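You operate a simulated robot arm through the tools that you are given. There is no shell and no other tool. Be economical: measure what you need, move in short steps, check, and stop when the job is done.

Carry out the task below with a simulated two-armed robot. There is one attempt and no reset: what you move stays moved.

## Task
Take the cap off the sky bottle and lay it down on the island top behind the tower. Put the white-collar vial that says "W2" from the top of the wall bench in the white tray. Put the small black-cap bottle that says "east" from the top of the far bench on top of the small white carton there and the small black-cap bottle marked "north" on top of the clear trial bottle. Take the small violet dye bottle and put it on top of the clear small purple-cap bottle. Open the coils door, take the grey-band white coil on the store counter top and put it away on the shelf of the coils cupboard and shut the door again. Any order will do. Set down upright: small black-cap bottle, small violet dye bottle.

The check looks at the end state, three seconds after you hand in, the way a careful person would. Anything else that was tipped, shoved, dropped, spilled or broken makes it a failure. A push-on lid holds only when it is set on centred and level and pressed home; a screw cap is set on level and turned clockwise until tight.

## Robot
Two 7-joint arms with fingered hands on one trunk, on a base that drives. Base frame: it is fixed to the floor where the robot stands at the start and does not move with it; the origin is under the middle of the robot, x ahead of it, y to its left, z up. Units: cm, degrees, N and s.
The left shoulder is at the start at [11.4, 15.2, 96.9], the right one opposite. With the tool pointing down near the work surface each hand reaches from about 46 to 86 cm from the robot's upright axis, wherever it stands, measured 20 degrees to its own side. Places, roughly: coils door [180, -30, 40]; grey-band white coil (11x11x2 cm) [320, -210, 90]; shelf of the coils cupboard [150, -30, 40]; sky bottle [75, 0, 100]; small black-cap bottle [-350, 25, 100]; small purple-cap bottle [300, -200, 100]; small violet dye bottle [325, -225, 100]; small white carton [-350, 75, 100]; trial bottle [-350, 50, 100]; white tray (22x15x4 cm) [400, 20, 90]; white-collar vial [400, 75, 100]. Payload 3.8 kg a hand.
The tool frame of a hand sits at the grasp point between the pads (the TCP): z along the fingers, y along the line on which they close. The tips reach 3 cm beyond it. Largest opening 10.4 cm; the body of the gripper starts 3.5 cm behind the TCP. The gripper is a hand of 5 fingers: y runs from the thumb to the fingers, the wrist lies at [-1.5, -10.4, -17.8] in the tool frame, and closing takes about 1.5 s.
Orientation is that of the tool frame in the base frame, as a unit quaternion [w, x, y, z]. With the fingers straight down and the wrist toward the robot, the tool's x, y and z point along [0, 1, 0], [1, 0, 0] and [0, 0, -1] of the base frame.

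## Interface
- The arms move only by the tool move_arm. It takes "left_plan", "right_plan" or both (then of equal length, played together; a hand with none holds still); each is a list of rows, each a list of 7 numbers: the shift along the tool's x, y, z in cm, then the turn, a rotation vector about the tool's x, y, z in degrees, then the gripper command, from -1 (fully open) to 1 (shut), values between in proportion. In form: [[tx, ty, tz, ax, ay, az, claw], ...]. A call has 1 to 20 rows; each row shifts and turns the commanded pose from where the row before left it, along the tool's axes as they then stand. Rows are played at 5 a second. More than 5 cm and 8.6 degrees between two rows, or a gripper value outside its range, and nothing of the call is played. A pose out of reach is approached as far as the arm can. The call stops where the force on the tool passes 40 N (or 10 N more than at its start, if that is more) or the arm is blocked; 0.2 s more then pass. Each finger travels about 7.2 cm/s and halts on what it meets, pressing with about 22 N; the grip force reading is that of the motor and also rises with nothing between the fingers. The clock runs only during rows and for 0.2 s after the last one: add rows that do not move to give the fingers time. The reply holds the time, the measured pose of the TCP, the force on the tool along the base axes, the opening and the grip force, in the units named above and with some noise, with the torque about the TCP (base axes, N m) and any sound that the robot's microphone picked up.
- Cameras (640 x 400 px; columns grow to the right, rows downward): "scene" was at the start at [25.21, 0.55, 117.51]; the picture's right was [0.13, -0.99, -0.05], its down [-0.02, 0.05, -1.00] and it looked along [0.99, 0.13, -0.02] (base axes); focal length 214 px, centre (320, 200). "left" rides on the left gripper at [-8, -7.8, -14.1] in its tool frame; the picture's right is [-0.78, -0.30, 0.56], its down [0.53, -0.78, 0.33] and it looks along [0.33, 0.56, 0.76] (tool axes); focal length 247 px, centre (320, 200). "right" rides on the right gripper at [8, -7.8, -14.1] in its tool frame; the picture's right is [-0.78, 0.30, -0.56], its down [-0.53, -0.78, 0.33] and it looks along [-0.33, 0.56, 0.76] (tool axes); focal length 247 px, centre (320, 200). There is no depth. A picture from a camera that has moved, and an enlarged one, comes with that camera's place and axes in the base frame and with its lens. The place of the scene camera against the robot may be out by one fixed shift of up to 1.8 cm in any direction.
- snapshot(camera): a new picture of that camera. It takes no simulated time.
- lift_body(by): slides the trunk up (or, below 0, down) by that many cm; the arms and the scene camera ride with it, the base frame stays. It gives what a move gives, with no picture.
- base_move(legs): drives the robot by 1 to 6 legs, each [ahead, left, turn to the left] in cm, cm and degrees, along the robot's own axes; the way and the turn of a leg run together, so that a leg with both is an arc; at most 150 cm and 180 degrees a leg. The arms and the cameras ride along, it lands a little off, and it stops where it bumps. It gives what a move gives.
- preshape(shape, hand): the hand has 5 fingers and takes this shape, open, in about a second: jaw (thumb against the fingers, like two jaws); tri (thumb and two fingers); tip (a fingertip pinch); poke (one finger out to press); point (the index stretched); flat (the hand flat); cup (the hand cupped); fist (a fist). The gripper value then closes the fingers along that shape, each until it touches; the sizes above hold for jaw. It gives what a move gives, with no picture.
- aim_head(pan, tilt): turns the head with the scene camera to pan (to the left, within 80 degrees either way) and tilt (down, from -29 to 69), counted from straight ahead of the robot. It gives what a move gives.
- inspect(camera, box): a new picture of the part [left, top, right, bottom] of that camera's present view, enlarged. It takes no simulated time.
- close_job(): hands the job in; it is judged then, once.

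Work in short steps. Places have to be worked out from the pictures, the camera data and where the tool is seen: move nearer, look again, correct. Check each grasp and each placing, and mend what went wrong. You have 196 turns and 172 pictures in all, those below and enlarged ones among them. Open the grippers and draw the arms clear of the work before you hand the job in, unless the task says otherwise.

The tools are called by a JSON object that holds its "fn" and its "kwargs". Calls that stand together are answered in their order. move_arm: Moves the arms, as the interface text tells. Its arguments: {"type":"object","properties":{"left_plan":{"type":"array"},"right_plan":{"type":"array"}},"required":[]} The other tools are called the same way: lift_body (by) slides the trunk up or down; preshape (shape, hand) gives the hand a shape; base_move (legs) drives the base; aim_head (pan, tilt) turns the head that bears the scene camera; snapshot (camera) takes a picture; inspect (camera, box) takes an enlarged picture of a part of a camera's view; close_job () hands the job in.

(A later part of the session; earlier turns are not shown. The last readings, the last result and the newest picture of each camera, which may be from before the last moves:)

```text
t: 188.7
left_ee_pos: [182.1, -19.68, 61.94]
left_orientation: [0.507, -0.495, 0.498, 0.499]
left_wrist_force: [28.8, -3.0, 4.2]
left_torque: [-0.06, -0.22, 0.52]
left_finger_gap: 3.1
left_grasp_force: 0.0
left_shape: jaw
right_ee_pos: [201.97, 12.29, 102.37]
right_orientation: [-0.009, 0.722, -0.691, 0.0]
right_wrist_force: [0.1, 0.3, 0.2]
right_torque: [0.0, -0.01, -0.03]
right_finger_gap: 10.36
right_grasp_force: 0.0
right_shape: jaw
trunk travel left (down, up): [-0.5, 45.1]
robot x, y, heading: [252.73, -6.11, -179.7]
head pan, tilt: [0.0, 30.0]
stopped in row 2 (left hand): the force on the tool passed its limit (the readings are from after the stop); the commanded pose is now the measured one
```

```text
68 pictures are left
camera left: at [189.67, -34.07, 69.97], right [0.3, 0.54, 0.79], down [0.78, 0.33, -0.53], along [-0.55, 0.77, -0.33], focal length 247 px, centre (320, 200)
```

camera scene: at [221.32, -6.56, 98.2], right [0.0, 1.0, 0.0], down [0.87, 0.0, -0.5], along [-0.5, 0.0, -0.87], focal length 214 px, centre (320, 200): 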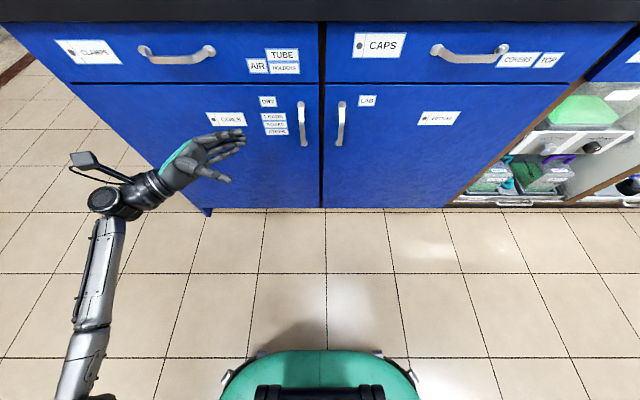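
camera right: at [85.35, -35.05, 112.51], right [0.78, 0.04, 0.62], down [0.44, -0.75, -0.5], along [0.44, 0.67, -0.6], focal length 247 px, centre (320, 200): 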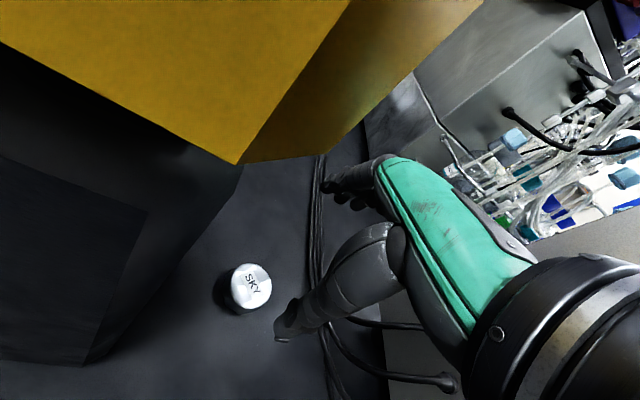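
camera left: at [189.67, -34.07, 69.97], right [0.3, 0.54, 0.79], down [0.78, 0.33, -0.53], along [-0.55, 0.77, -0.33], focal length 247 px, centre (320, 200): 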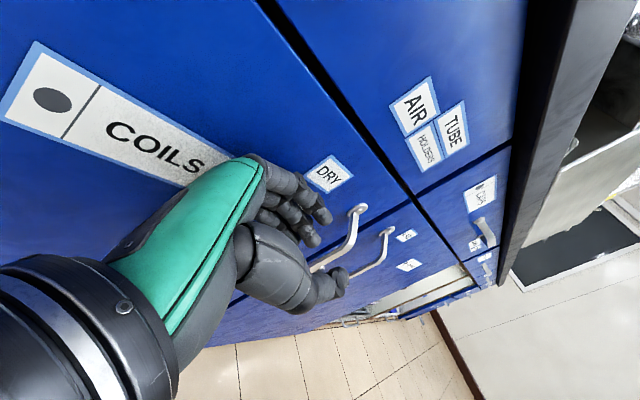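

The knuckles touched the door. I back off and turn the hand 25° so the fingers slant toward the door and the knuckles stay clear.

{"fn": "move_arm", "kwargs": {"left_plan": [[0, -2, 0, 0, 0, 0, 0.33], [0, 0, 0, -8.3, 0, 0, 0.33], [0, 0, 0, -8.3, 0, 0, 0.33], [0, 0, 0, -8.3, 0, 0, 0.33]]}}

{"fn": "snapshot", "kwargs": {"camera": "left"}}

{"fn": "inspect", "kwargs": {"camera": "scene", "box": [150, 60, 370, 220]}}

```text
t: 189.7
left_ee_pos: [183.67, -19.8, 61.86]
left_orientation: [0.387, -0.595, 0.376, 0.596]
left_wrist_force: [0.0, 0.2, -0.5]
left_torque: [0.02, 0.03, -0.01]
left_finger_gap: 3.5
left_grasp_force: 0.1
left_shape: jaw
right_ee_pos: [201.65, 12.5, 102.1]
right_orientation: [-0.009, 0.722, -0.692, 0.002]
right_wrist_force: [-0.6, 0.9, 0.6]
right_torque: [-0.01, 0.0, 0.0]
right_finger_gap: 10.36
right_grasp_force: 0.1
right_shape: jaw
trunk travel left (down, up): [-0.5, 45.1]
robot x, y, heading: [252.55, -6.04, -179.7]
head pan, tilt: [0.0, 30.0]
```

```text
67 pictures are left
camera left: at [196.66, -29.5, 69.97], right [0.03, 0.62, 0.78], down [0.57, 0.63, -0.52], along [-0.82, 0.46, -0.33], focal length 247 px, centre (320, 200)
```

left: 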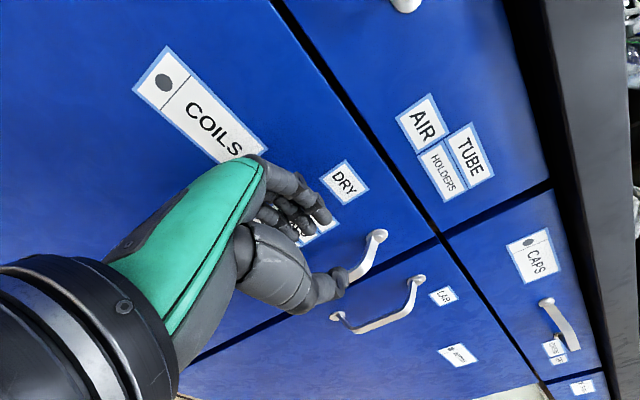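

```text
2.50 times, centred on (260, 140) of scene
camera zoom: at [221.5, -6.64, 98.25], right [0.0, 1.0, 0.0], down [0.87, 0.0, -0.5], along [-0.5, 0.0, -0.87], focal length 536 px, centre (470, 350)
```

zoom: 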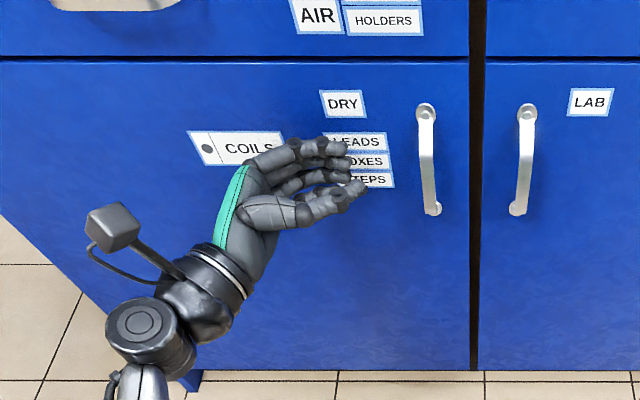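

The approach line now passes through the bar. I shift 0.4 cm outward and advance in small steps.

{"fn": "move_arm", "kwargs": {"left_plan": [[0, -0.4, 2, 0, 0, 0, 0.33], [0, 0, 2, 0, 0, 0, 0.33], [0, 0, 2, 0, 0, 0, 0.33], [0, 0, 1.5, 0, 0, 0, 0.33]]}}

{"fn": "inspect", "kwargs": {"camera": "scene", "box": [220, 70, 340, 170]}}

{"fn": "inspect", "kwargs": {"camera": "left", "box": [220, 130, 440, 330]}}

```text
t: 190.7
left_ee_pos: [181.21, -13.25, 62.08]
left_orientation: [0.386, -0.595, 0.376, 0.596]
left_wrist_force: [36.9, -13.7, -1.8]
left_torque: [-0.15, -0.53, 1.69]
left_finger_gap: 3.18
left_grasp_force: 0.2
left_shape: jaw
right_ee_pos: [201.94, 12.12, 102.29]
right_orientation: [-0.009, 0.723, -0.69, 0.0]
right_wrist_force: [-0.6, -0.3, -0.4]
right_torque: [0.01, 0.01, 0.03]
right_finger_gap: 10.39
right_grasp_force: 0.0
right_shape: jaw
trunk travel left (down, up): [-0.5, 45.1]
robot x, y, heading: [252.76, -6.34, -179.6]
head pan, tilt: [0.0, 30.0]
```

```text
4.00 times, centred on (280, 120) of scene
camera zoom: at [221.86, -6.89, 98.33], right [-0.01, 1.0, 0.0], down [0.87, 0.01, -0.5], along [-0.5, 0.0, -0.87], focal length 858 px, centre (480, 520)
```

zoom: 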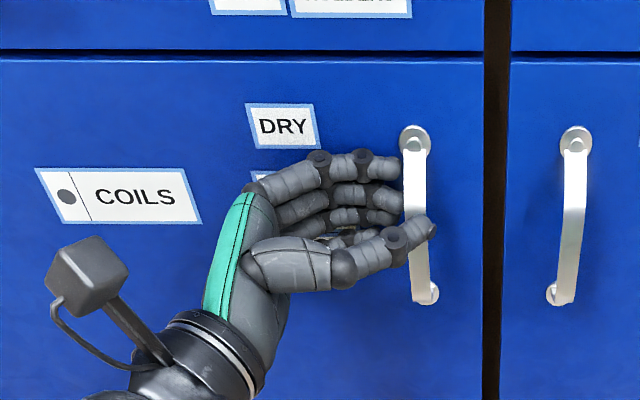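

```text
2.00 times, centred on (330, 230) of left
camera zoom: at [194.23, -22.96, 70.14], right [0.03, 0.62, 0.79], down [0.57, 0.64, -0.52], along [-0.82, 0.46, -0.33], focal length 494 px, centre (300, 140)
```

zoom: 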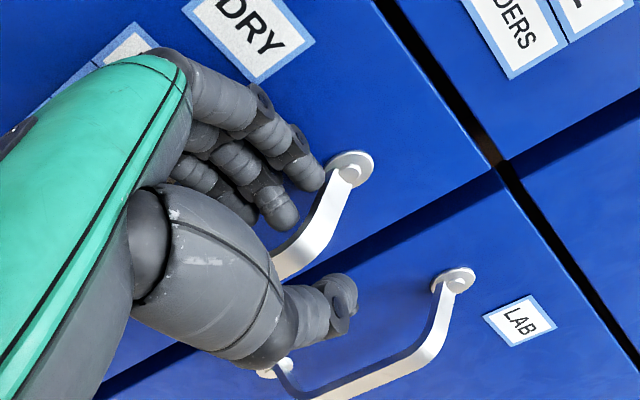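

Thumb is in front of the bar and fingertips just at its left side but pressing the door. I ease off 0.8 cm, advance 1.5 cm, and close.

{"fn": "move_arm", "kwargs": {"left_plan": [[0, -0.9, 0, 0, 0, 0, 0.33], [0, 0, 1.0, 0, 0, 0, 0.33], [0, 0, 0.7, 0, 0, 0, 0.33]]}}

{"fn": "move_arm", "kwargs": {"left_plan": [[0, 0, 0, 0, 0, 0, 0.6], [0, 0, 0, 0, 0, 0, 0.8], [0, 0, 0, 0, 0, 0, 1], [0, 0, 0, 0, 0, 0, 1], [0, 0, 0, 0, 0, 0, 1]]}}

{"fn": "inspect", "kwargs": {"camera": "scene", "box": [220, 70, 340, 170]}}

{"fn": "inspect", "kwargs": {"camera": "left", "box": [220, 130, 440, 330]}}

```text
t: 191.4
left_ee_pos: [181.17, -12.61, 62.07]
left_orientation: [0.38, -0.599, 0.37, 0.6]
left_wrist_force: [19.7, -11.2, 3.0]
left_torque: [0.1, -0.05, 0.84]
left_finger_gap: 3.27
left_grasp_force: 0.1
left_shape: jaw
right_ee_pos: [201.68, 12.03, 102.23]
right_orientation: [-0.009, 0.724, -0.69, 0.001]
right_wrist_force: [-0.4, -0.4, -0.2]
right_torque: [-0.02, 0.0, -0.01]
right_finger_gap: 10.37
right_grasp_force: 0.0
right_shape: jaw
trunk travel left (down, up): [-0.5, 45.1]
robot x, y, heading: [252.47, -5.97, -179.4]
head pan, tilt: [0.0, 30.0]
stopped in row 3 (left hand): the force on the tool passed its limit (the readings are from after the stop); the commanded pose is now the measured one
```

```text
t: 192.6
left_ee_pos: [180.98, -12.74, 62.06]
left_orientation: [0.381, -0.599, 0.369, 0.601]
left_wrist_force: [-1.7, -23.1, 5.0]
left_torque: [0.27, 0.23, 0.75]
left_finger_gap: 1.13
left_grasp_force: 22.3
left_shape: jaw
right_ee_pos: [201.67, 11.99, 102.08]
right_orientation: [-0.01, 0.724, -0.69, 0.0]
right_wrist_force: [0.8, -1.0, 0.2]
right_torque: [0.04, -0.01, 0.03]
right_finger_gap: 10.37
right_grasp_force: 0.0
right_shape: jaw
trunk travel left (down, up): [-0.5, 45.1]
robot x, y, heading: [252.41, -6.24, -179.6]
head pan, tilt: [0.0, 30.0]
```

```text
4.00 times, centred on (280, 120) of scene
camera zoom: at [221.55, -7.06, 98.27], right [-0.01, 1.0, 0.0], down [0.87, 0.01, -0.5], along [-0.5, 0.0, -0.87], focal length 858 px, centre (480, 520)
```

zoom: 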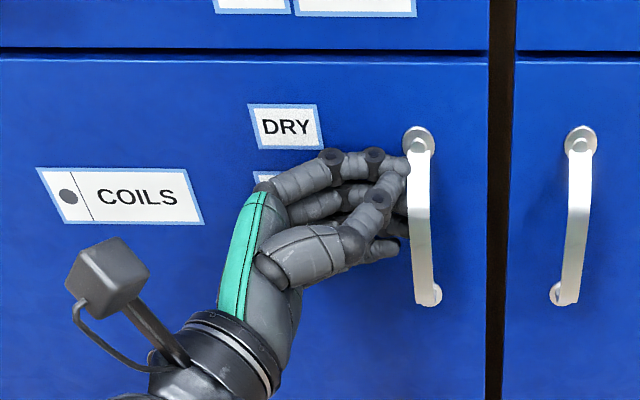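

```text
2.00 times, centred on (330, 230) of left
camera zoom: at [194.23, -22.22, 70.11], right [0.02, 0.62, 0.79], down [0.56, 0.65, -0.52], along [-0.83, 0.45, -0.33], focal length 494 px, centre (300, 140)
```

zoom: 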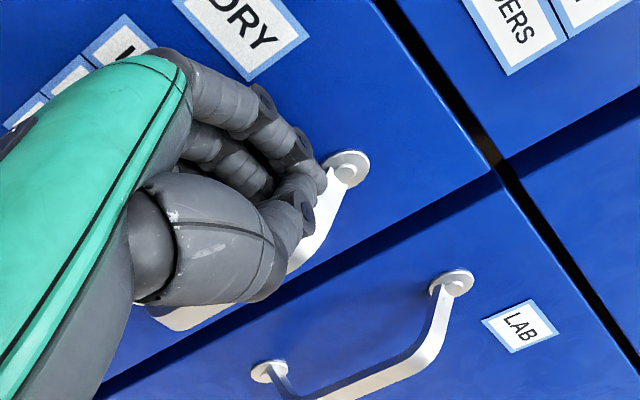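

The grip slid off to the bar's left. Better to pinch the bar from the front: I open, back off, shift the base right, and turn the left hand to point straight at the door.

{"fn": "move_arm", "kwargs": {"left_plan": [[0, 0, 0, 0, 0, 0, 0.33], [0, 0, 0, 0, 0, 0, 0], [0, -1, -2, 0, 0, 0, 0], [0, -3, -3, 0, 0, 0, 0], [0, -4, 0, 0, 0, 0, 0], [0, -4, 0, 0, 0, 0, 0]]}}

{"fn": "base_move", "kwargs": {"legs": [[0, -12, 0]]}}

{"fn": "move_arm", "kwargs": {"left_plan": [[0, 0, 0, -8.2, 0, 0, 0], [0, 0, 0, -8.2, 0, 0, 0], [0, 0, 0, -8.2, 0, 0, 0], [0, 0, 0, -8.2, 0, 0, 0], [0, 0, 0, -8.2, 0, 0, 0], [0, 0, 0, -8.2, 0, 0, 0], [0, 0, 0, -8.2, 0, 0, 0], [0, 0, 0, -7.5, 0, 0, 0]]}}

{"fn": "snapshot", "kwargs": {"camera": "scene"}}

```text
t: 194.0
left_ee_pos: [194.21, -11.56, 62.09]
left_orientation: [0.382, -0.598, 0.371, 0.599]
left_wrist_force: [0.2, -0.2, 0.3]
left_torque: [-0.01, 0.01, 0.02]
left_finger_gap: 5.19
left_grasp_force: 0.0
left_shape: jaw
right_ee_pos: [201.49, 12.14, 102.18]
right_orientation: [-0.01, 0.724, -0.69, 0.001]
right_wrist_force: [-0.2, 0.9, -0.2]
right_torque: [0.01, -0.01, -0.02]
right_finger_gap: 10.36
right_grasp_force: 0.1
right_shape: jaw
trunk travel left (down, up): [-0.5, 45.1]
robot x, y, heading: [252.82, -6.22, -179.6]
head pan, tilt: [0.0, 30.0]
```

```text
t: 195.3
left_ee_pos: [193.97, 0.64, 62.03]
left_orientation: [0.382, -0.598, 0.371, 0.599]
left_wrist_force: [0.7, 0.5, -0.9]
left_torque: [-0.01, -0.02, 0.01]
left_finger_gap: 5.17
left_grasp_force: 0.1
left_shape: jaw
right_ee_pos: [201.38, 24.42, 102.09]
right_orientation: [-0.01, 0.723, -0.691, 0.002]
right_wrist_force: [-0.1, -0.6, 1.1]
right_torque: [-0.01, -0.01, 0.02]
right_finger_gap: 10.37
right_grasp_force: 0.1
right_shape: jaw
trunk travel left (down, up): [-0.5, 45.1]
robot x, y, heading: [252.53, 6.18, -179.4]
head pan, tilt: [0.0, 30.0]
```

```text
t: 195.9
left_ee_pos: [194.82, -1.96, 59.31]
left_orientation: [-0.249, 0.655, -0.389, -0.598]
left_wrist_force: [-0.3, 0.6, -0.3]
left_torque: [0.03, 0.03, 0.0]
left_finger_gap: 5.2
left_grasp_force: 0.0
left_shape: jaw
right_ee_pos: [201.28, 24.25, 102.08]
right_orientation: [-0.01, 0.723, -0.691, 0.001]
right_wrist_force: [0.2, -0.4, 0.2]
right_torque: [0.0, 0.0, 0.01]
right_finger_gap: 10.4
right_grasp_force: 0.1
right_shape: jaw
trunk travel left (down, up): [-0.5, 45.1]
robot x, y, heading: [252.49, 6.1, -179.6]
head pan, tilt: [0.0, 30.0]
stopped in row 3 (left hand): the arm was blocked; the commanded pose is now the measured one
```

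```text
61 pictures are left
camera scene: at [221.41, 5.33, 98.23], right [-0.01, 1.0, 0.0], down [0.87, 0.01, -0.5], along [-0.5, 0.0, -0.87], focal length 214 px, centre (320, 200)
```

scene: 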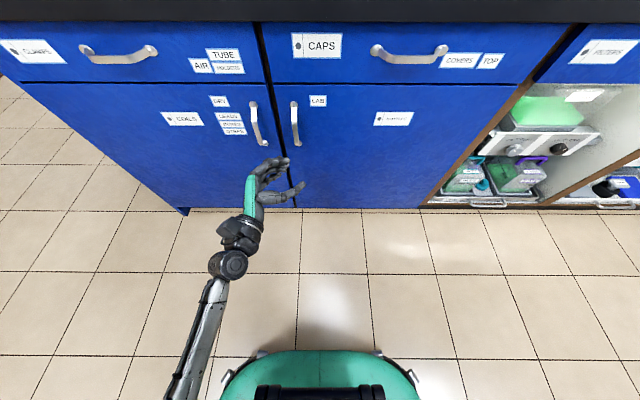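

The wrist reached a stop. I return to the earlier slanted approach but 2.5 cm lower, so that all four fingers fit between the handle's mounts.

{"fn": "move_arm", "kwargs": {"left_plan": [[0, 0, 0, 5.2, -5.2, -4, 0], [0, 0, 0, 5.2, -5.2, -4, 0], [0, 0, -3.7, 0, 0, 0, 0], [0, 0, -3.7, 0, 0, 0, 0], [0, 0, -3.8, 0, 0, 0, 0], [0, 4, 0, 0, 0, 0, 0.1], [0, 4, 0, 0, 0, 0, 0.2], [0, 4, 0, 0, 0, 0, 0.2], [0, 4, 0, 0, 0, 0, 0.2]]}}

{"fn": "inspect", "kwargs": {"camera": "scene", "box": [150, 60, 310, 180]}}

```text
t: 197.9
left_ee_pos: [185.46, -18.84, 58.91]
left_orientation: [-0.383, 0.599, -0.369, -0.598]
left_wrist_force: [0.0, -0.4, 0.2]
left_torque: [-0.02, 0.05, -0.02]
left_finger_gap: 4.19
left_grasp_force: 0.1
left_shape: jaw
right_ee_pos: [201.37, 24.28, 102.05]
right_orientation: [-0.011, 0.723, -0.691, 0.001]
right_wrist_force: [-0.8, -0.3, 0.2]
right_torque: [-0.03, -0.01, -0.01]
right_finger_gap: 10.39
right_grasp_force: 0.0
right_shape: jaw
trunk travel left (down, up): [-0.5, 45.1]
robot x, y, heading: [252.17, 6.03, -179.6]
head pan, tilt: [0.0, 30.0]
```

```text
3.33 times, centred on (230, 120) of scene
camera zoom: at [221.37, 5.31, 98.22], right [-0.01, 1.0, 0.0], down [0.87, 0.01, -0.5], along [-0.5, 0.0, -0.87], focal length 715 px, centre (620, 467)
```

zoom: 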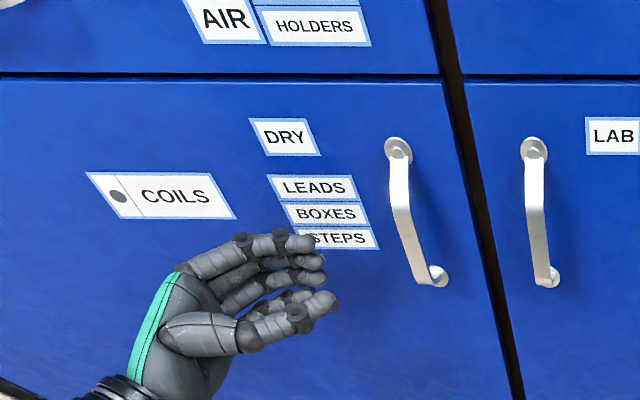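

I raise 1.5 cm, shift 1 cm in and advance toward the bar.

{"fn": "move_arm", "kwargs": {"left_plan": [[-1.5, 0.8, 1.5, 0, 0, 0, 0.2], [0, 0, 2, 0, 0, 0, 0.2], [0, 0, 2, 0, 0, 0, 0.2], [0, 0, 1.5, 0, 0, 0, 0.2], [0, 0, 1, 0, 0, 0, 0.2]]}}

{"fn": "inspect", "kwargs": {"camera": "scene", "box": [170, 70, 290, 160]}}

```text
t: 199.1
left_ee_pos: [181.54, -12.33, 60.41]
left_orientation: [-0.381, 0.6, -0.369, -0.599]
left_wrist_force: [32.2, -9.9, -0.6]
left_torque: [-0.14, -0.4, 1.43]
left_finger_gap: 3.89
left_grasp_force: 0.1
left_shape: jaw
right_ee_pos: [201.63, 24.08, 102.19]
right_orientation: [-0.008, 0.725, -0.689, 0.0]
right_wrist_force: [-0.3, 0.6, -0.1]
right_torque: [-0.02, -0.01, 0.02]
right_finger_gap: 10.39
right_grasp_force: 0.2
right_shape: jaw
trunk travel left (down, up): [-0.5, 45.1]
robot x, y, heading: [252.4, 6.11, -179.6]
head pan, tilt: [0.0, 30.0]
```

```text
4.44 times, centred on (230, 115) of scene
camera zoom: at [221.71, 5.13, 98.31], right [-0.01, 1.0, 0.0], down [0.87, 0.01, -0.5], along [-0.5, 0.0, -0.87], focal length 953 px, centre (720, 578)
```

zoom: 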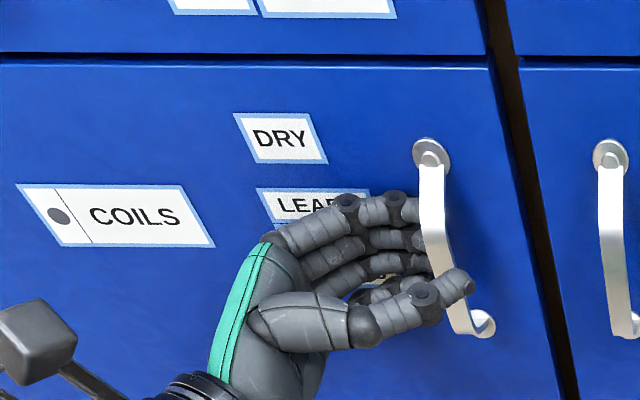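

The fingers now go behind the bar with the thumb in front. I ease off, advance 1 cm and close.

{"fn": "move_arm", "kwargs": {"left_plan": [[0, -0.6, 0.5, 0, 0, 0, 0.2], [0, 0, 0.7, 0, 0, 0, 0.2], [0, 0, 0, 0, 0, 0, 0.5], [0, 0, 0, 0, 0, 0, 0.8], [0, 0, 0, 0, 0, 0, 1], [0, 0, 0, 0, 0, 0, 1], [0, 0, 0, 0, 0, 0, 1]]}}

{"fn": "inspect", "kwargs": {"camera": "scene", "box": [170, 70, 290, 160]}}

```text
t: 200.7
left_ee_pos: [181.21, -10.45, 60.57]
left_orientation: [0.383, -0.598, 0.37, 0.599]
left_wrist_force: [-0.4, 7.1, -0.8]
left_torque: [0.0, 0.05, -0.07]
left_finger_gap: 0.0
left_grasp_force: 22.2
left_shape: jaw
right_ee_pos: [201.33, 24.47, 102.02]
right_orientation: [-0.009, 0.724, -0.69, 0.002]
right_wrist_force: [0.3, 0.6, 0.0]
right_torque: [-0.01, 0.02, -0.01]
right_finger_gap: 10.37
right_grasp_force: 0.1
right_shape: jaw
trunk travel left (down, up): [-0.5, 45.1]
robot x, y, heading: [252.82, 6.1, -179.2]
head pan, tilt: [0.0, 30.0]
```

```text
4.44 times, centred on (230, 115) of scene
camera zoom: at [221.39, 5.41, 98.24], right [-0.01, 1.0, 0.0], down [0.87, 0.01, -0.5], along [-0.5, 0.0, -0.87], focal length 953 px, centre (720, 578)
```

zoom: 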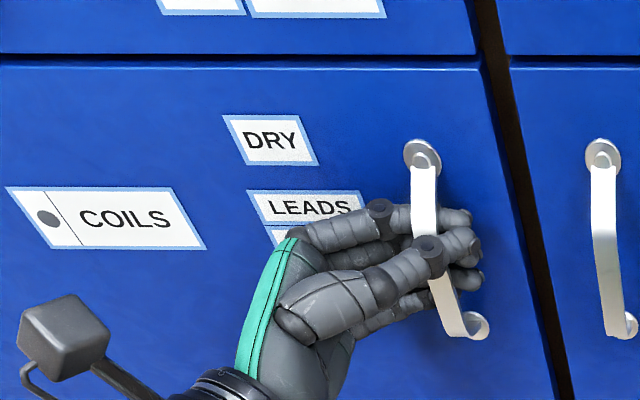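

The fingers are wrapped around the handle. I pull the door toward the robot along its arc.

{"fn": "move_arm", "kwargs": {"left_plan": [[0, -1.8, -0.85, 0, 0, 0, 1], [0, -1.8, -0.9, 0, 0, 0, 1], [0, -1.75, -1.0, 0, 0, 0, 1], [0, -1.7, -1.1, 0, 0, 0, 1], [0, -1.65, -1.2, 0, 0, 0, 1], [0, -1.6, -1.3, 0, 0, 0, 1], [0, -1.55, -1.4, 0, 0, 0, 1], [0, -1.5, -1.5, 0, 0, 0, 1]]}}

{"fn": "snapshot", "kwargs": {"camera": "scene"}}

```text
t: 202.5
left_ee_pos: [197.0, -13.08, 60.6]
left_orientation: [-0.383, 0.598, -0.371, -0.598]
left_wrist_force: [-1.0, -3.6, -7.2]
left_torque: [0.1, -0.1, 0.09]
left_finger_gap: 0.0
left_grasp_force: 22.8
left_shape: jaw
right_ee_pos: [201.44, 24.34, 102.05]
right_orientation: [-0.01, 0.724, -0.69, 0.001]
right_wrist_force: [-0.3, -0.1, -0.6]
right_torque: [-0.02, 0.02, -0.01]
right_finger_gap: 10.37
right_grasp_force: 0.1
right_shape: jaw
trunk travel left (down, up): [-0.5, 45.1]
robot x, y, heading: [252.69, 6.0, -179.4]
head pan, tilt: [0.0, 30.0]
```

```text
57 pictures are left
camera scene: at [221.39, 5.31, 98.23], right [-0.01, 1.0, 0.0], down [0.87, 0.01, -0.5], along [-0.5, 0.0, -0.87], focal length 214 px, centre (320, 200)
```

scene: 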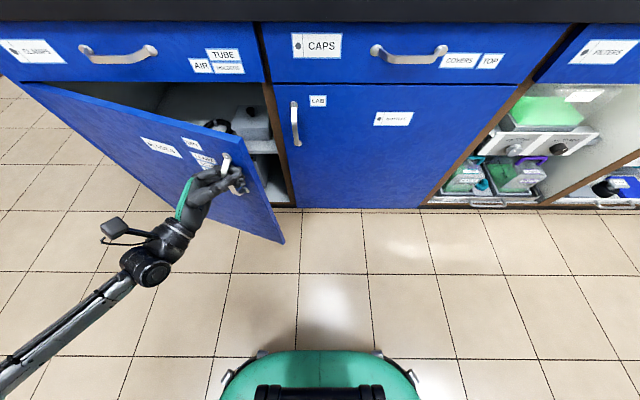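

The door is about 22° open. I continue along the arc, turning the hand with it.

{"fn": "move_arm", "kwargs": {"left_plan": [[0, -2.1, -2.24, 4, 0, 0, 1], [0, -2.1, -2.24, 4, 0, 0, 1], [0, -2.1, -2.24, 4, 0, 0, 1], [0, -2.1, -2.24, 4, 0, 0, 1], [0, -2.1, -2.24, 4, 0, 0, 1], [0, -2.1, -2.24, 4, 0, 0, 1]]}}

{"fn": "snapshot", "kwargs": {"camera": "scene"}}

```text
t: 203.9
left_ee_pos: [212.56, -22.94, 60.56]
left_orientation: [0.499, -0.506, 0.487, 0.508]
left_wrist_force: [-4.8, -4.2, -6.5]
left_torque: [0.05, -0.11, 0.07]
left_finger_gap: 0.0
left_grasp_force: 22.0
left_shape: jaw
right_ee_pos: [201.38, 24.32, 102.15]
right_orientation: [-0.01, 0.723, -0.69, 0.001]
right_wrist_force: [0.6, -0.1, 0.2]
right_torque: [0.02, -0.02, 0.04]
right_finger_gap: 10.37
right_grasp_force: 0.0
right_shape: jaw
trunk travel left (down, up): [-0.5, 45.1]
robot x, y, heading: [252.37, 5.99, -179.5]
head pan, tilt: [0.0, 30.0]
```

```text
56 pictures are left
camera scene: at [221.37, 5.24, 98.23], right [-0.01, 1.0, 0.0], down [0.87, 0.01, -0.5], along [-0.5, 0.0, -0.87], focal length 214 px, centre (320, 200)
```

scene: 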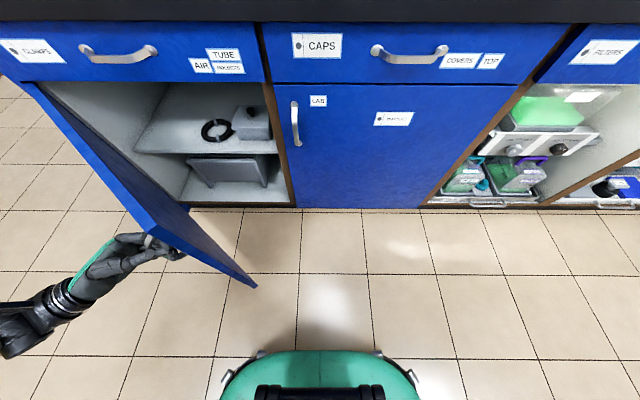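

About 50° open; the shelf with a black coil and a grey box inside is visible. I carry on opening.

{"fn": "move_arm", "kwargs": {"left_plan": [[0, -2.1, -2.24, 4, 0, 0, 1], [0, -2.1, -2.24, 4, 0, 0, 1], [0, -2.1, -2.24, 4, 0, 0, 1], [0, -2.1, -2.24, 4, 0, 0, 1], [0, -2.1, -2.24, 4, 0, 0, 1], [0, -2.1, -2.24, 4, 0, 0, 1], [0, -2.1, -2.24, 4, 0, 0, 1]]}}

{"fn": "snapshot", "kwargs": {"camera": "scene"}}

```text
t: 205.5
left_ee_pos: [224.56, -40.88, 60.66]
left_orientation: [0.606, -0.37, 0.595, 0.376]
left_wrist_force: [10.9, 3.7, -0.2]
left_torque: [-0.01, 0.02, 0.0]
left_finger_gap: 0.0
left_grasp_force: 22.5
left_shape: jaw
right_ee_pos: [201.52, 24.31, 102.08]
right_orientation: [-0.009, 0.724, -0.689, 0.0]
right_wrist_force: [-0.1, 0.8, 0.1]
right_torque: [0.0, 0.02, -0.03]
right_finger_gap: 10.38
right_grasp_force: 0.1
right_shape: jaw
trunk travel left (down, up): [-0.5, 45.1]
robot x, y, heading: [252.47, 5.95, -179.5]
head pan, tilt: [0.0, 30.0]
```

```text
55 pictures are left
camera scene: at [221.51, 5.31, 98.27], right [-0.01, 1.0, 0.0], down [0.87, 0.01, -0.5], along [-0.5, 0.0, -0.87], focal length 214 px, centre (320, 200)
```

scene: 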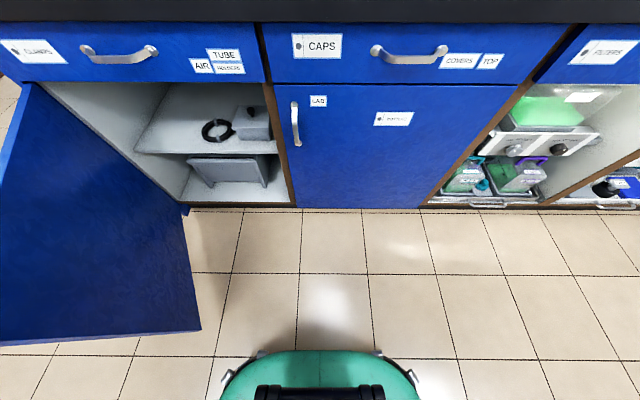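

The door stands about 67-70° open. I release the handle and slide the fingers back out.

{"fn": "move_arm", "kwargs": {"left_plan": [[0, 0, 0, 0, 0, 0, 0.6], [0, 0, 0, 0, 0, 0, 0.2], [0, 0, 0, 0, 0, 0, 0.1], [0, -0.3, -1.5, 0, 0, 0, 0.1], [0, -0.5, -2, 0, 0, 0, 0.1], [0, -1, -3, 0, 0, 0, 0.1], [0, -2, -3, 0, 0, 0, 0]]}}

{"fn": "snapshot", "kwargs": {"camera": "left"}}

```text
t: 207.1
left_ee_pos: [223.73, -43.25, 60.54]
left_orientation: [0.606, -0.371, 0.595, 0.376]
left_wrist_force: [0.0, 0.1, 1.0]
left_torque: [-0.02, -0.02, 0.01]
left_finger_gap: 5.14
left_grasp_force: 0.0
left_shape: jaw
left hand out of reach, approached as far as the arm can: row 5, 6, 7
right_ee_pos: [201.41, 24.22, 101.97]
right_orientation: [-0.01, 0.724, -0.69, 0.001]
right_wrist_force: [-0.2, 0.7, -0.2]
right_torque: [-0.02, 0.01, 0.03]
right_finger_gap: 10.38
right_grasp_force: 0.0
right_shape: jaw
trunk travel left (down, up): [-0.5, 45.1]
robot x, y, heading: [252.63, 6.04, -179.3]
head pan, tilt: [0.0, 30.0]
```

```text
54 pictures are left
camera left: at [224.45, -59.54, 68.39], right [0.51, 0.36, 0.79], down [0.85, -0.04, -0.53], along [-0.16, 0.93, -0.32], focal length 247 px, centre (320, 200)
```

left: 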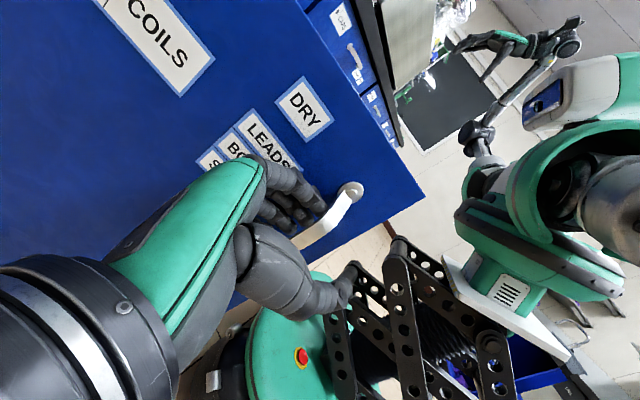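

The arm ran out of reach; I let the base carry the hand out, along the hand's own axis.

{"fn": "base_move", "kwargs": {"legs": [[4, 9, 0]]}}

{"fn": "snapshot", "kwargs": {"camera": "left"}}

```text
t: 208.2
left_ee_pos: [219.89, -52.48, 60.53]
left_orientation: [0.606, -0.372, 0.594, 0.377]
left_wrist_force: [0.1, -0.1, 0.5]
left_torque: [0.04, -0.02, 0.05]
left_finger_gap: 5.15
left_grasp_force: 0.0
left_shape: jaw
right_ee_pos: [197.3, 14.95, 102.13]
right_orientation: [-0.009, 0.725, -0.689, 0.001]
right_wrist_force: [-0.5, -0.5, -0.3]
right_torque: [0.02, -0.01, -0.01]
right_finger_gap: 10.41
right_grasp_force: 0.0
right_shape: jaw
trunk travel left (down, up): [-0.5, 45.1]
robot x, y, heading: [248.9, -2.93, -179.1]
head pan, tilt: [0.0, 30.0]
```

```text
53 pictures are left
camera left: at [220.63, -68.76, 68.3], right [0.5, 0.36, 0.79], down [0.85, -0.04, -0.53], along [-0.16, 0.93, -0.32], focal length 247 px, centre (320, 200)
```

left: 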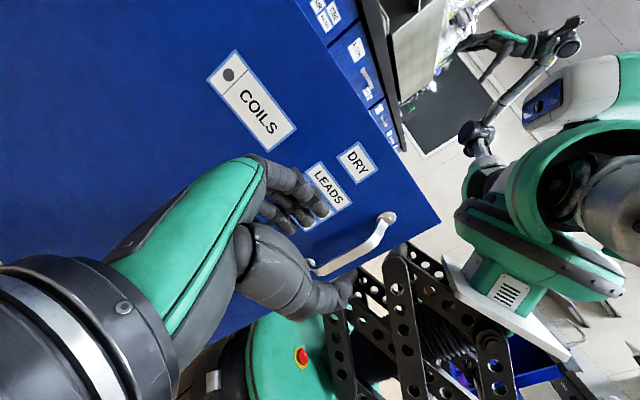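

The hand is free and the door stays open. I swing the hand clear, back away, set the left hand upright again with a 45° forward tilt for the coil, and tuck the right hand in.

{"fn": "base_move", "kwargs": {"legs": [[0, 8, 0], [-42, 0, 0]]}}

{"fn": "lift_body", "kwargs": {"by": 22}}

{"fn": "move_arm", "kwargs": {"left_plan": [[0, 2, 0, -8.5, 0, 0, 0], [0, 2, 0, -8.5, 0, 0, 0], [0, 2, 0, -8.5, 0, 0, 0], [0, 2, 2, 0, 8.18, 0, 0], [0, 2, 2, 0, 8.18, 0, 0], [0, 2, 2, 0, 8.18, 0, 0], [0, 1, 2, 0, 8.18, 0, -0.5], [0, 0, 0, 0, 8.18, 0, -1], [0, 0, 0, 0, 8.18, 0, -1], [0, 0, 0, 0, 8.18, 0, -1], [0, 0, 0, 0, 8.18, 0, -1], [0, 0, 0, 0, 8.18, 0, -1], [0, 0, 0, 0, 8.18, 0, -1], [0, 0, 0, 0, 8.18, 0, -1]], "right_plan": [[0, -1.5, 0, 0, 0, 0, -1], [0, -1.5, 0, 0, 0, 0, -1], [0, -1.5, 0, 0, 0, 0, -1], [0, -1.5, 0, 0, 0, 0, -1], [0, 0, 0, 0, 0, 0, -1], [0, 0, 0, 0, 0, 0, -1], [0, 0, 0, 0, 0, 0, -1], [0, 0, 0, 0, 0, 0, -1], [0, 0, 0, 0, 0, 0, -1], [0, 0, 0, 0, 0, 0, -1], [0, 0, 0, 0, 0, 0, -1], [0, 0, 0, 0, 0, 0, -1], [0, 0, 0, 0, 0, 0, -1], [0, 0, 0, 0, 0, 0, -1]]}}

```text
t: 211.5
left_ee_pos: [262.82, -60.11, 60.56]
left_orientation: [0.607, -0.369, 0.597, 0.373]
left_wrist_force: [-0.1, 0.6, 1.3]
left_torque: [-0.02, -0.02, 0.0]
left_finger_gap: 5.14
left_grasp_force: 0.1
left_shape: jaw
right_ee_pos: [241.01, 7.52, 102.08]
right_orientation: [-0.009, 0.722, -0.692, 0.001]
right_wrist_force: [0.4, 0.3, 0.1]
right_torque: [-0.01, 0.0, 0.02]
right_finger_gap: 10.37
right_grasp_force: 0.0
right_shape: jaw
trunk travel left (down, up): [-0.5, 45.1]
robot x, y, heading: [291.8, -10.83, -179.7]
head pan, tilt: [0.0, 30.0]
```

```text
t: 213.9
left_ee_pos: [262.86, -60.1, 90.81]
left_orientation: [0.526, -0.319, 0.669, 0.417]
left_wrist_force: [0.0, 0.2, 0.9]
left_torque: [0.01, 0.01, 0.03]
left_finger_gap: 5.14
left_grasp_force: 0.0
left_shape: jaw
right_ee_pos: [241.04, 7.62, 124.15]
right_orientation: [-0.009, 0.722, -0.692, 0.0]
right_wrist_force: [-1.4, 0.3, 0.1]
right_torque: [-0.01, 0.02, -0.03]
right_finger_gap: 10.37
right_grasp_force: 0.1
right_shape: jaw
trunk travel left (down, up): [-22.5, 23.1]
robot x, y, heading: [291.94, -11.52, -179.9]
head pan, tilt: [0.0, 30.0]
```

```text
t: 216.9
left_ee_pos: [250.36, -50.27, 92.55]
left_orientation: [-0.086, -0.695, 0.708, 0.09]
left_wrist_force: [-0.5, 0.4, -1.2]
left_torque: [0.01, 0.01, -0.01]
left_finger_gap: 10.35
left_grasp_force: 0.1
left_shape: jaw
right_ee_pos: [247.06, 8.06, 124.29]
right_orientation: [-0.009, 0.722, -0.692, 0.001]
right_wrist_force: [-0.2, 0.0, -0.8]
right_torque: [0.0, -0.02, -0.01]
right_finger_gap: 10.38
right_grasp_force: 0.0
right_shape: jaw
trunk travel left (down, up): [-22.5, 23.1]
robot x, y, heading: [291.83, -11.07, -180.0]
head pan, tilt: [0.0, 30.0]
```

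The left hand is tilted 14° forward already. I raise it, tilt to 45°, and drive to the counter.

{"fn": "move_arm", "kwargs": {"left_plan": [[0, 1, -3.9, 0, 0, 0, -1], [0, 1, -3.9, 0, 0, 0, -1], [0, 1, -3.9, 0, 0, 0, -1], [0, 1, -3.9, 0, 0, 0, -1], [0, 0, 0, -7.8, 0, 0, -1], [0, 0, 0, -7.8, 0, 0, -1], [0, 0, 0, -7.8, 0, 0, -1], [0, 0, 0, -7.8, 0, 0, -1]]}}

{"fn": "base_move", "kwargs": {"legs": [[0, 0, 90], [132, 0, 0], [0, 5, 0]]}}

{"fn": "snapshot", "kwargs": {"camera": "left"}}

{"fn": "snapshot", "kwargs": {"camera": "scene"}}

```text
t: 218.7
left_ee_pos: [250.36, -50.23, 108.38]
left_orientation: [-0.268, -0.646, 0.658, 0.278]
left_wrist_force: [0.4, 0.0, 0.4]
left_torque: [0.0, 0.0, 0.02]
left_finger_gap: 10.38
left_grasp_force: 0.0
left_shape: jaw
right_ee_pos: [247.09, 8.03, 124.23]
right_orientation: [-0.01, 0.722, -0.692, 0.002]
right_wrist_force: [0.4, 0.4, 0.0]
right_torque: [0.01, 0.0, 0.03]
right_finger_gap: 10.39
right_grasp_force: 0.0
right_shape: jaw
trunk travel left (down, up): [-22.5, 23.1]
robot x, y, heading: [291.58, -11.08, -179.8]
head pan, tilt: [0.0, 30.0]
```

```text
t: 229.6
left_ee_pos: [332.68, -184.98, 108.56]
left_orientation: [0.385, 0.922, -0.024, -0.012]
left_wrist_force: [-0.3, 0.0, -0.8]
left_torque: [0.01, 0.02, 0.01]
left_finger_gap: 10.38
left_grasp_force: 0.0
left_shape: jaw
right_ee_pos: [274.32, -186.19, 124.15]
right_orientation: [-0.007, 1.0, 0.004, -0.004]
right_wrist_force: [-0.9, -0.6, -0.5]
right_torque: [-0.05, -0.04, 0.04]
right_finger_gap: 10.35
right_grasp_force: 0.0
right_shape: jaw
trunk travel left (down, up): [-22.5, 23.1]
robot x, y, heading: [295.26, -141.86, -91.8]
head pan, tilt: [0.0, 30.0]
```

```text
52 pictures are left
camera left: at [325.58, -169.12, 113.09], right [-0.79, -0.15, -0.6], down [0.55, 0.28, -0.79], along [0.29, -0.95, -0.14], focal length 247 px, centre (320, 200)
```

left: 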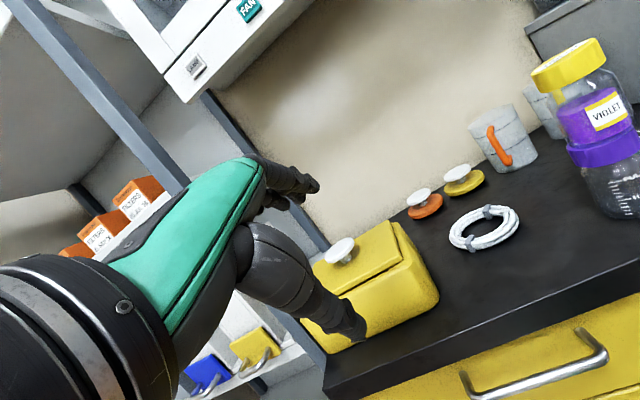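

```text
51 pictures are left
camera scene: at [293.23, -157.89, 130.23], right [-1.0, 0.03, 0.0], down [0.02, 0.62, -0.79], along [-0.02, -0.79, -0.62], focal length 214 px, centre (320, 200)
```

scene: 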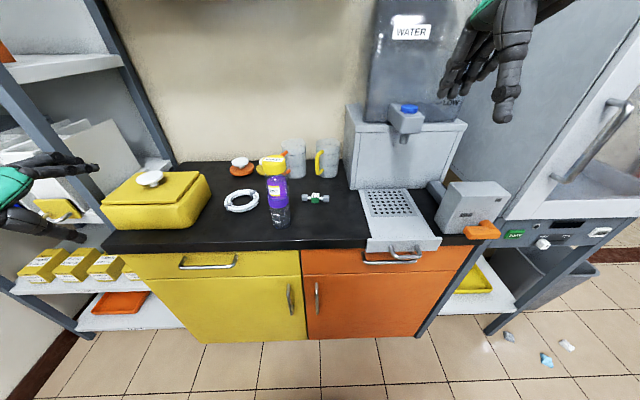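

The coil is at about (317.8, -213.5). For a neat pinch on its near rim I use the three-finger shape and take the tilt down to about 11°, moving above the rim.

{"fn": "move_arm", "kwargs": {"left_plan": [[0, 0, -1, 8.6, 0, 0, -1], [0, 0, 0, 8.6, 0, 0, -1], [0, 0, 0, 8.6, 0, 0, -1], [0, 0, 0, 8.6, 0, 0, -1], [-3.5, 3.4, 0, 0, 0, 0, -1], [-3.5, 3.4, 0, 0, 0, 0, -1], [-3.5, 3.4, 0, 0, 0, 0, -1], [-3.5, 3.4, 0, 0, 0, 0, -1], [0, 3.5, 1, 0, 0, 0, -1], [0, 3.2, 3, 0, 0, 0, -1], [0, 0, 4, 0, 0, 0, -1]]}}

{"fn": "preshape", "kwargs": {"hand": "left", "shape": "tri"}}

{"fn": "snapshot", "kwargs": {"camera": "left"}}

```text
t: 232.0
left_ee_pos: [317.89, -205.3, 106.13]
left_orientation: [0.123, 0.992, -0.02, -0.002]
left_wrist_force: [0.2, 0.2, 0.3]
left_torque: [0.0, -0.01, 0.02]
left_finger_gap: 10.39
left_grasp_force: 0.1
left_shape: jaw
left hand out of reach, approached as far as the arm can: row 3
right_ee_pos: [274.62, -186.47, 124.17]
right_orientation: [-0.007, 1.0, 0.004, -0.005]
right_wrist_force: [0.0, 1.0, -0.6]
right_torque: [0.03, -0.02, -0.02]
right_finger_gap: 10.39
right_grasp_force: 0.0
right_shape: jaw
trunk travel left (down, up): [-22.5, 23.1]
robot x, y, heading: [294.92, -142.19, -91.8]
head pan, tilt: [0.0, 30.0]
```

```text
t: 232.9
left_ee_pos: [317.94, -205.21, 106.32]
left_orientation: [0.123, 0.992, -0.021, -0.002]
left_wrist_force: [-0.8, -0.4, -0.1]
left_torque: [0.04, 0.02, -0.01]
left_finger_gap: 10.38
left_grasp_force: 0.0
left_shape: tri
right_ee_pos: [274.7, -186.47, 124.19]
right_orientation: [-0.007, 1.0, 0.004, -0.005]
right_wrist_force: [0.2, 0.4, -0.5]
right_torque: [-0.01, 0.0, 0.01]
right_finger_gap: 10.36
right_grasp_force: 0.0
right_shape: jaw
trunk travel left (down, up): [-22.5, 23.1]
robot x, y, heading: [295.02, -142.22, -91.7]
head pan, tilt: [0.0, 30.0]
```

```text
50 pictures are left
camera left: at [310.36, -194.01, 118.2], right [-0.77, 0.18, -0.61], down [0.56, 0.65, -0.51], along [0.3, -0.74, -0.6], focal length 247 px, centre (320, 200)
```

left: 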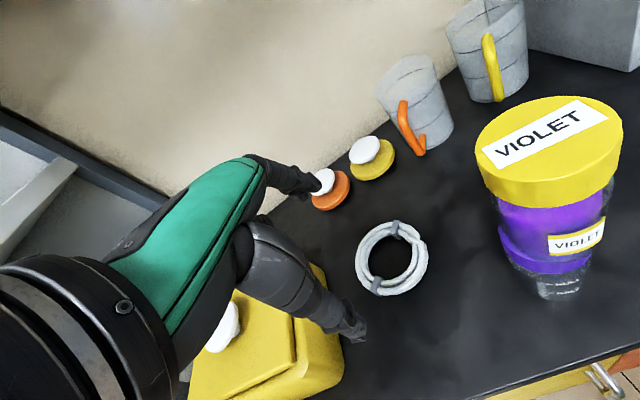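

The coil centre is confirmed at (318, -213.3). I half-close the fingers and descend toward the near rim, stopping 5 cm above for a check.

{"fn": "move_arm", "kwargs": {"left_plan": [[0, 0, 0, 0, 0, 0, -0.5], [0, 0, 0, 0, 0, 0, 0], [0, -0.4, 4, 0, 0, 0, 0], [0, -0.4, 4, 0, 0, 0, 0], [0, -0.3, 4, 0, 0, 0, 0]]}}

{"fn": "snapshot", "kwargs": {"camera": "left"}}

```text
t: 234.1
left_ee_pos: [318.12, -207.44, 94.58]
left_orientation: [0.123, 0.992, -0.022, -0.004]
left_wrist_force: [-0.5, -0.3, -0.5]
left_torque: [0.02, 0.02, -0.01]
left_finger_gap: 5.24
left_grasp_force: 0.1
left_shape: tri
right_ee_pos: [274.72, -186.47, 124.22]
right_orientation: [-0.008, 1.0, 0.004, -0.007]
right_wrist_force: [0.7, 0.6, 0.7]
right_torque: [0.0, -0.01, -0.01]
right_finger_gap: 10.37
right_grasp_force: 0.1
right_shape: jaw
trunk travel left (down, up): [-22.5, 23.1]
robot x, y, heading: [294.85, -142.5, -91.6]
head pan, tilt: [0.0, 30.0]
```

```text
49 pictures are left
camera left: at [310.62, -196.19, 106.42], right [-0.77, 0.18, -0.61], down [0.56, 0.65, -0.51], along [0.3, -0.74, -0.6], focal length 247 px, centre (320, 200)
```

left: 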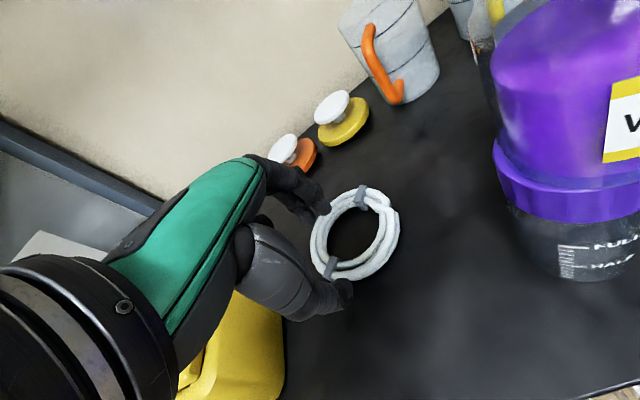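

The aim point falls on the coil's near rim. I go down the last 6 cm and pinch it.

{"fn": "move_arm", "kwargs": {"left_plan": [[0, -0.3, 2.5, 0, 0, 0, 0], [0, 0, 2.5, 0, 0, 0, 0], [0, 0, 1.2, 0, 0, 0, 0], [0, 0, 0, 0, 0, 0, 0.4], [0, 0, 0, 0, 0, 0, 0.8], [0, 0, 0, 0, 0, 0, 1], [0, 0, 0, 0, 0, 0, 1], [0, 0, 0, 0, 0, 0, 1]]}}

{"fn": "snapshot", "kwargs": {"camera": "left"}}

```text
t: 235.9
left_ee_pos: [318.22, -208.42, 88.48]
left_orientation: [0.121, 0.992, -0.021, -0.003]
left_wrist_force: [0.7, 1.0, 0.2]
left_torque: [0.06, 0.01, 0.0]
left_finger_gap: 1.85
left_grasp_force: 21.8
left_shape: tri
right_ee_pos: [274.8, -186.45, 124.36]
right_orientation: [-0.008, 1.0, 0.005, -0.005]
right_wrist_force: [0.0, -0.1, -0.2]
right_torque: [0.04, -0.03, -0.01]
right_finger_gap: 10.37
right_grasp_force: 0.1
right_shape: jaw
trunk travel left (down, up): [-22.5, 23.1]
robot x, y, heading: [294.93, -142.09, -91.5]
head pan, tilt: [0.0, 30.0]
```

```text
48 pictures are left
camera left: at [310.62, -197.19, 100.41], right [-0.77, 0.18, -0.61], down [0.56, 0.65, -0.51], along [0.3, -0.74, -0.6], focal length 247 px, centre (320, 200)
```

left: 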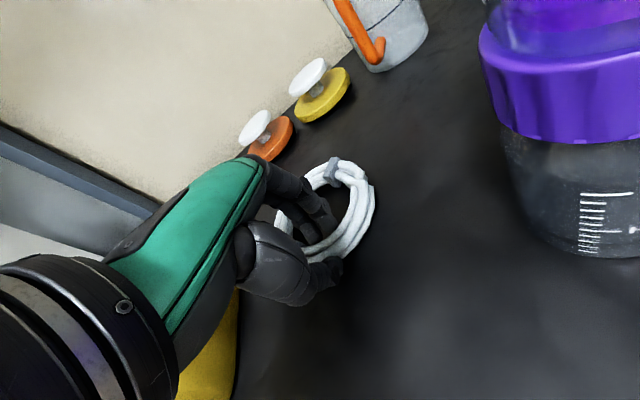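

Gripped (1.85 cm). I lift the coil clear and drive back toward the cupboard, turning to face it.

{"fn": "move_arm", "kwargs": {"left_plan": [[0, 0.5, -2, 0, 0, 0, 1], [0, 1, -4, 0, 0, 0, 1], [0, 1, -4, 0, 0, 0, 1], [0, 1, -4, 0, 0, 0, 1], [0, 1, -4, 0, 0, 0, 1], [0, -3, 0, 0, 0, 0, 1], [0, -3, 0, 0, 0, 0, 1]]}}

{"fn": "base_move", "kwargs": {"legs": [[-125, 0, 0], [0, 0, -88.4]]}}

{"fn": "snapshot", "kwargs": {"camera": "left"}}

{"fn": "snapshot", "kwargs": {"camera": "scene"}}

```text
t: 237.5
left_ee_pos: [318.24, -202.65, 105.59]
left_orientation: [0.123, 0.992, -0.021, -0.002]
left_wrist_force: [-0.2, -0.1, -1.1]
left_torque: [0.02, 0.01, -0.03]
left_finger_gap: 1.88
left_grasp_force: 21.8
left_shape: tri
right_ee_pos: [274.72, -186.18, 124.37]
right_orientation: [-0.007, 1.0, 0.004, -0.006]
right_wrist_force: [-0.1, 0.2, -0.1]
right_torque: [-0.05, -0.02, -0.01]
right_finger_gap: 10.37
right_grasp_force: 0.0
right_shape: jaw
trunk travel left (down, up): [-22.5, 23.1]
robot x, y, heading: [295.0, -142.38, -91.8]
head pan, tilt: [0.0, 30.0]
```

```text
t: 247.4
left_ee_pos: [238.02, -45.82, 105.62]
left_orientation: [0.086, 0.705, -0.699, -0.086]
left_wrist_force: [-0.1, -0.5, -0.3]
left_torque: [0.03, -0.06, -0.01]
left_finger_gap: 1.86
left_grasp_force: 21.8
left_shape: tri
right_ee_pos: [252.33, -1.43, 124.28]
right_orientation: [-0.01, 0.727, -0.687, 0.002]
right_wrist_force: [-0.7, -0.7, -0.7]
right_torque: [0.04, 0.0, 0.0]
right_finger_gap: 10.37
right_grasp_force: 0.1
right_shape: jaw
trunk travel left (down, up): [-22.5, 23.1]
robot x, y, heading: [297.56, -19.91, -178.9]
head pan, tilt: [0.0, 30.0]
```

```text
47 pictures are left
camera left: at [249.06, -37.79, 117.43], right [0.15, 0.78, -0.61], down [0.68, -0.53, -0.51], along [-0.72, -0.34, -0.6], focal length 247 px, centre (320, 200)
```

left: 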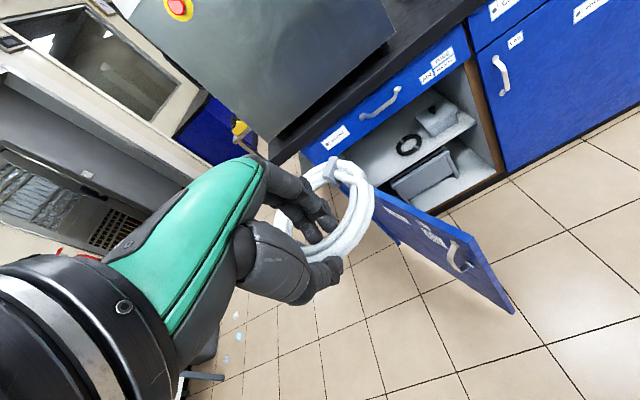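

```text
46 pictures are left
camera scene: at [281.16, -20.58, 130.23], right [-0.02, 1.0, 0.0], down [0.62, 0.01, -0.79], along [-0.79, -0.01, -0.62], focal length 214 px, centre (320, 200)
```

scene: 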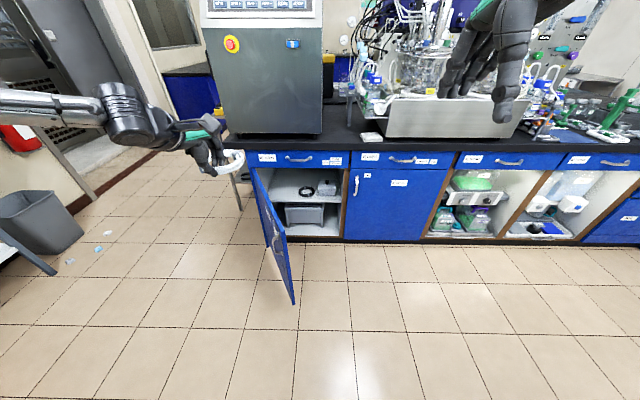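

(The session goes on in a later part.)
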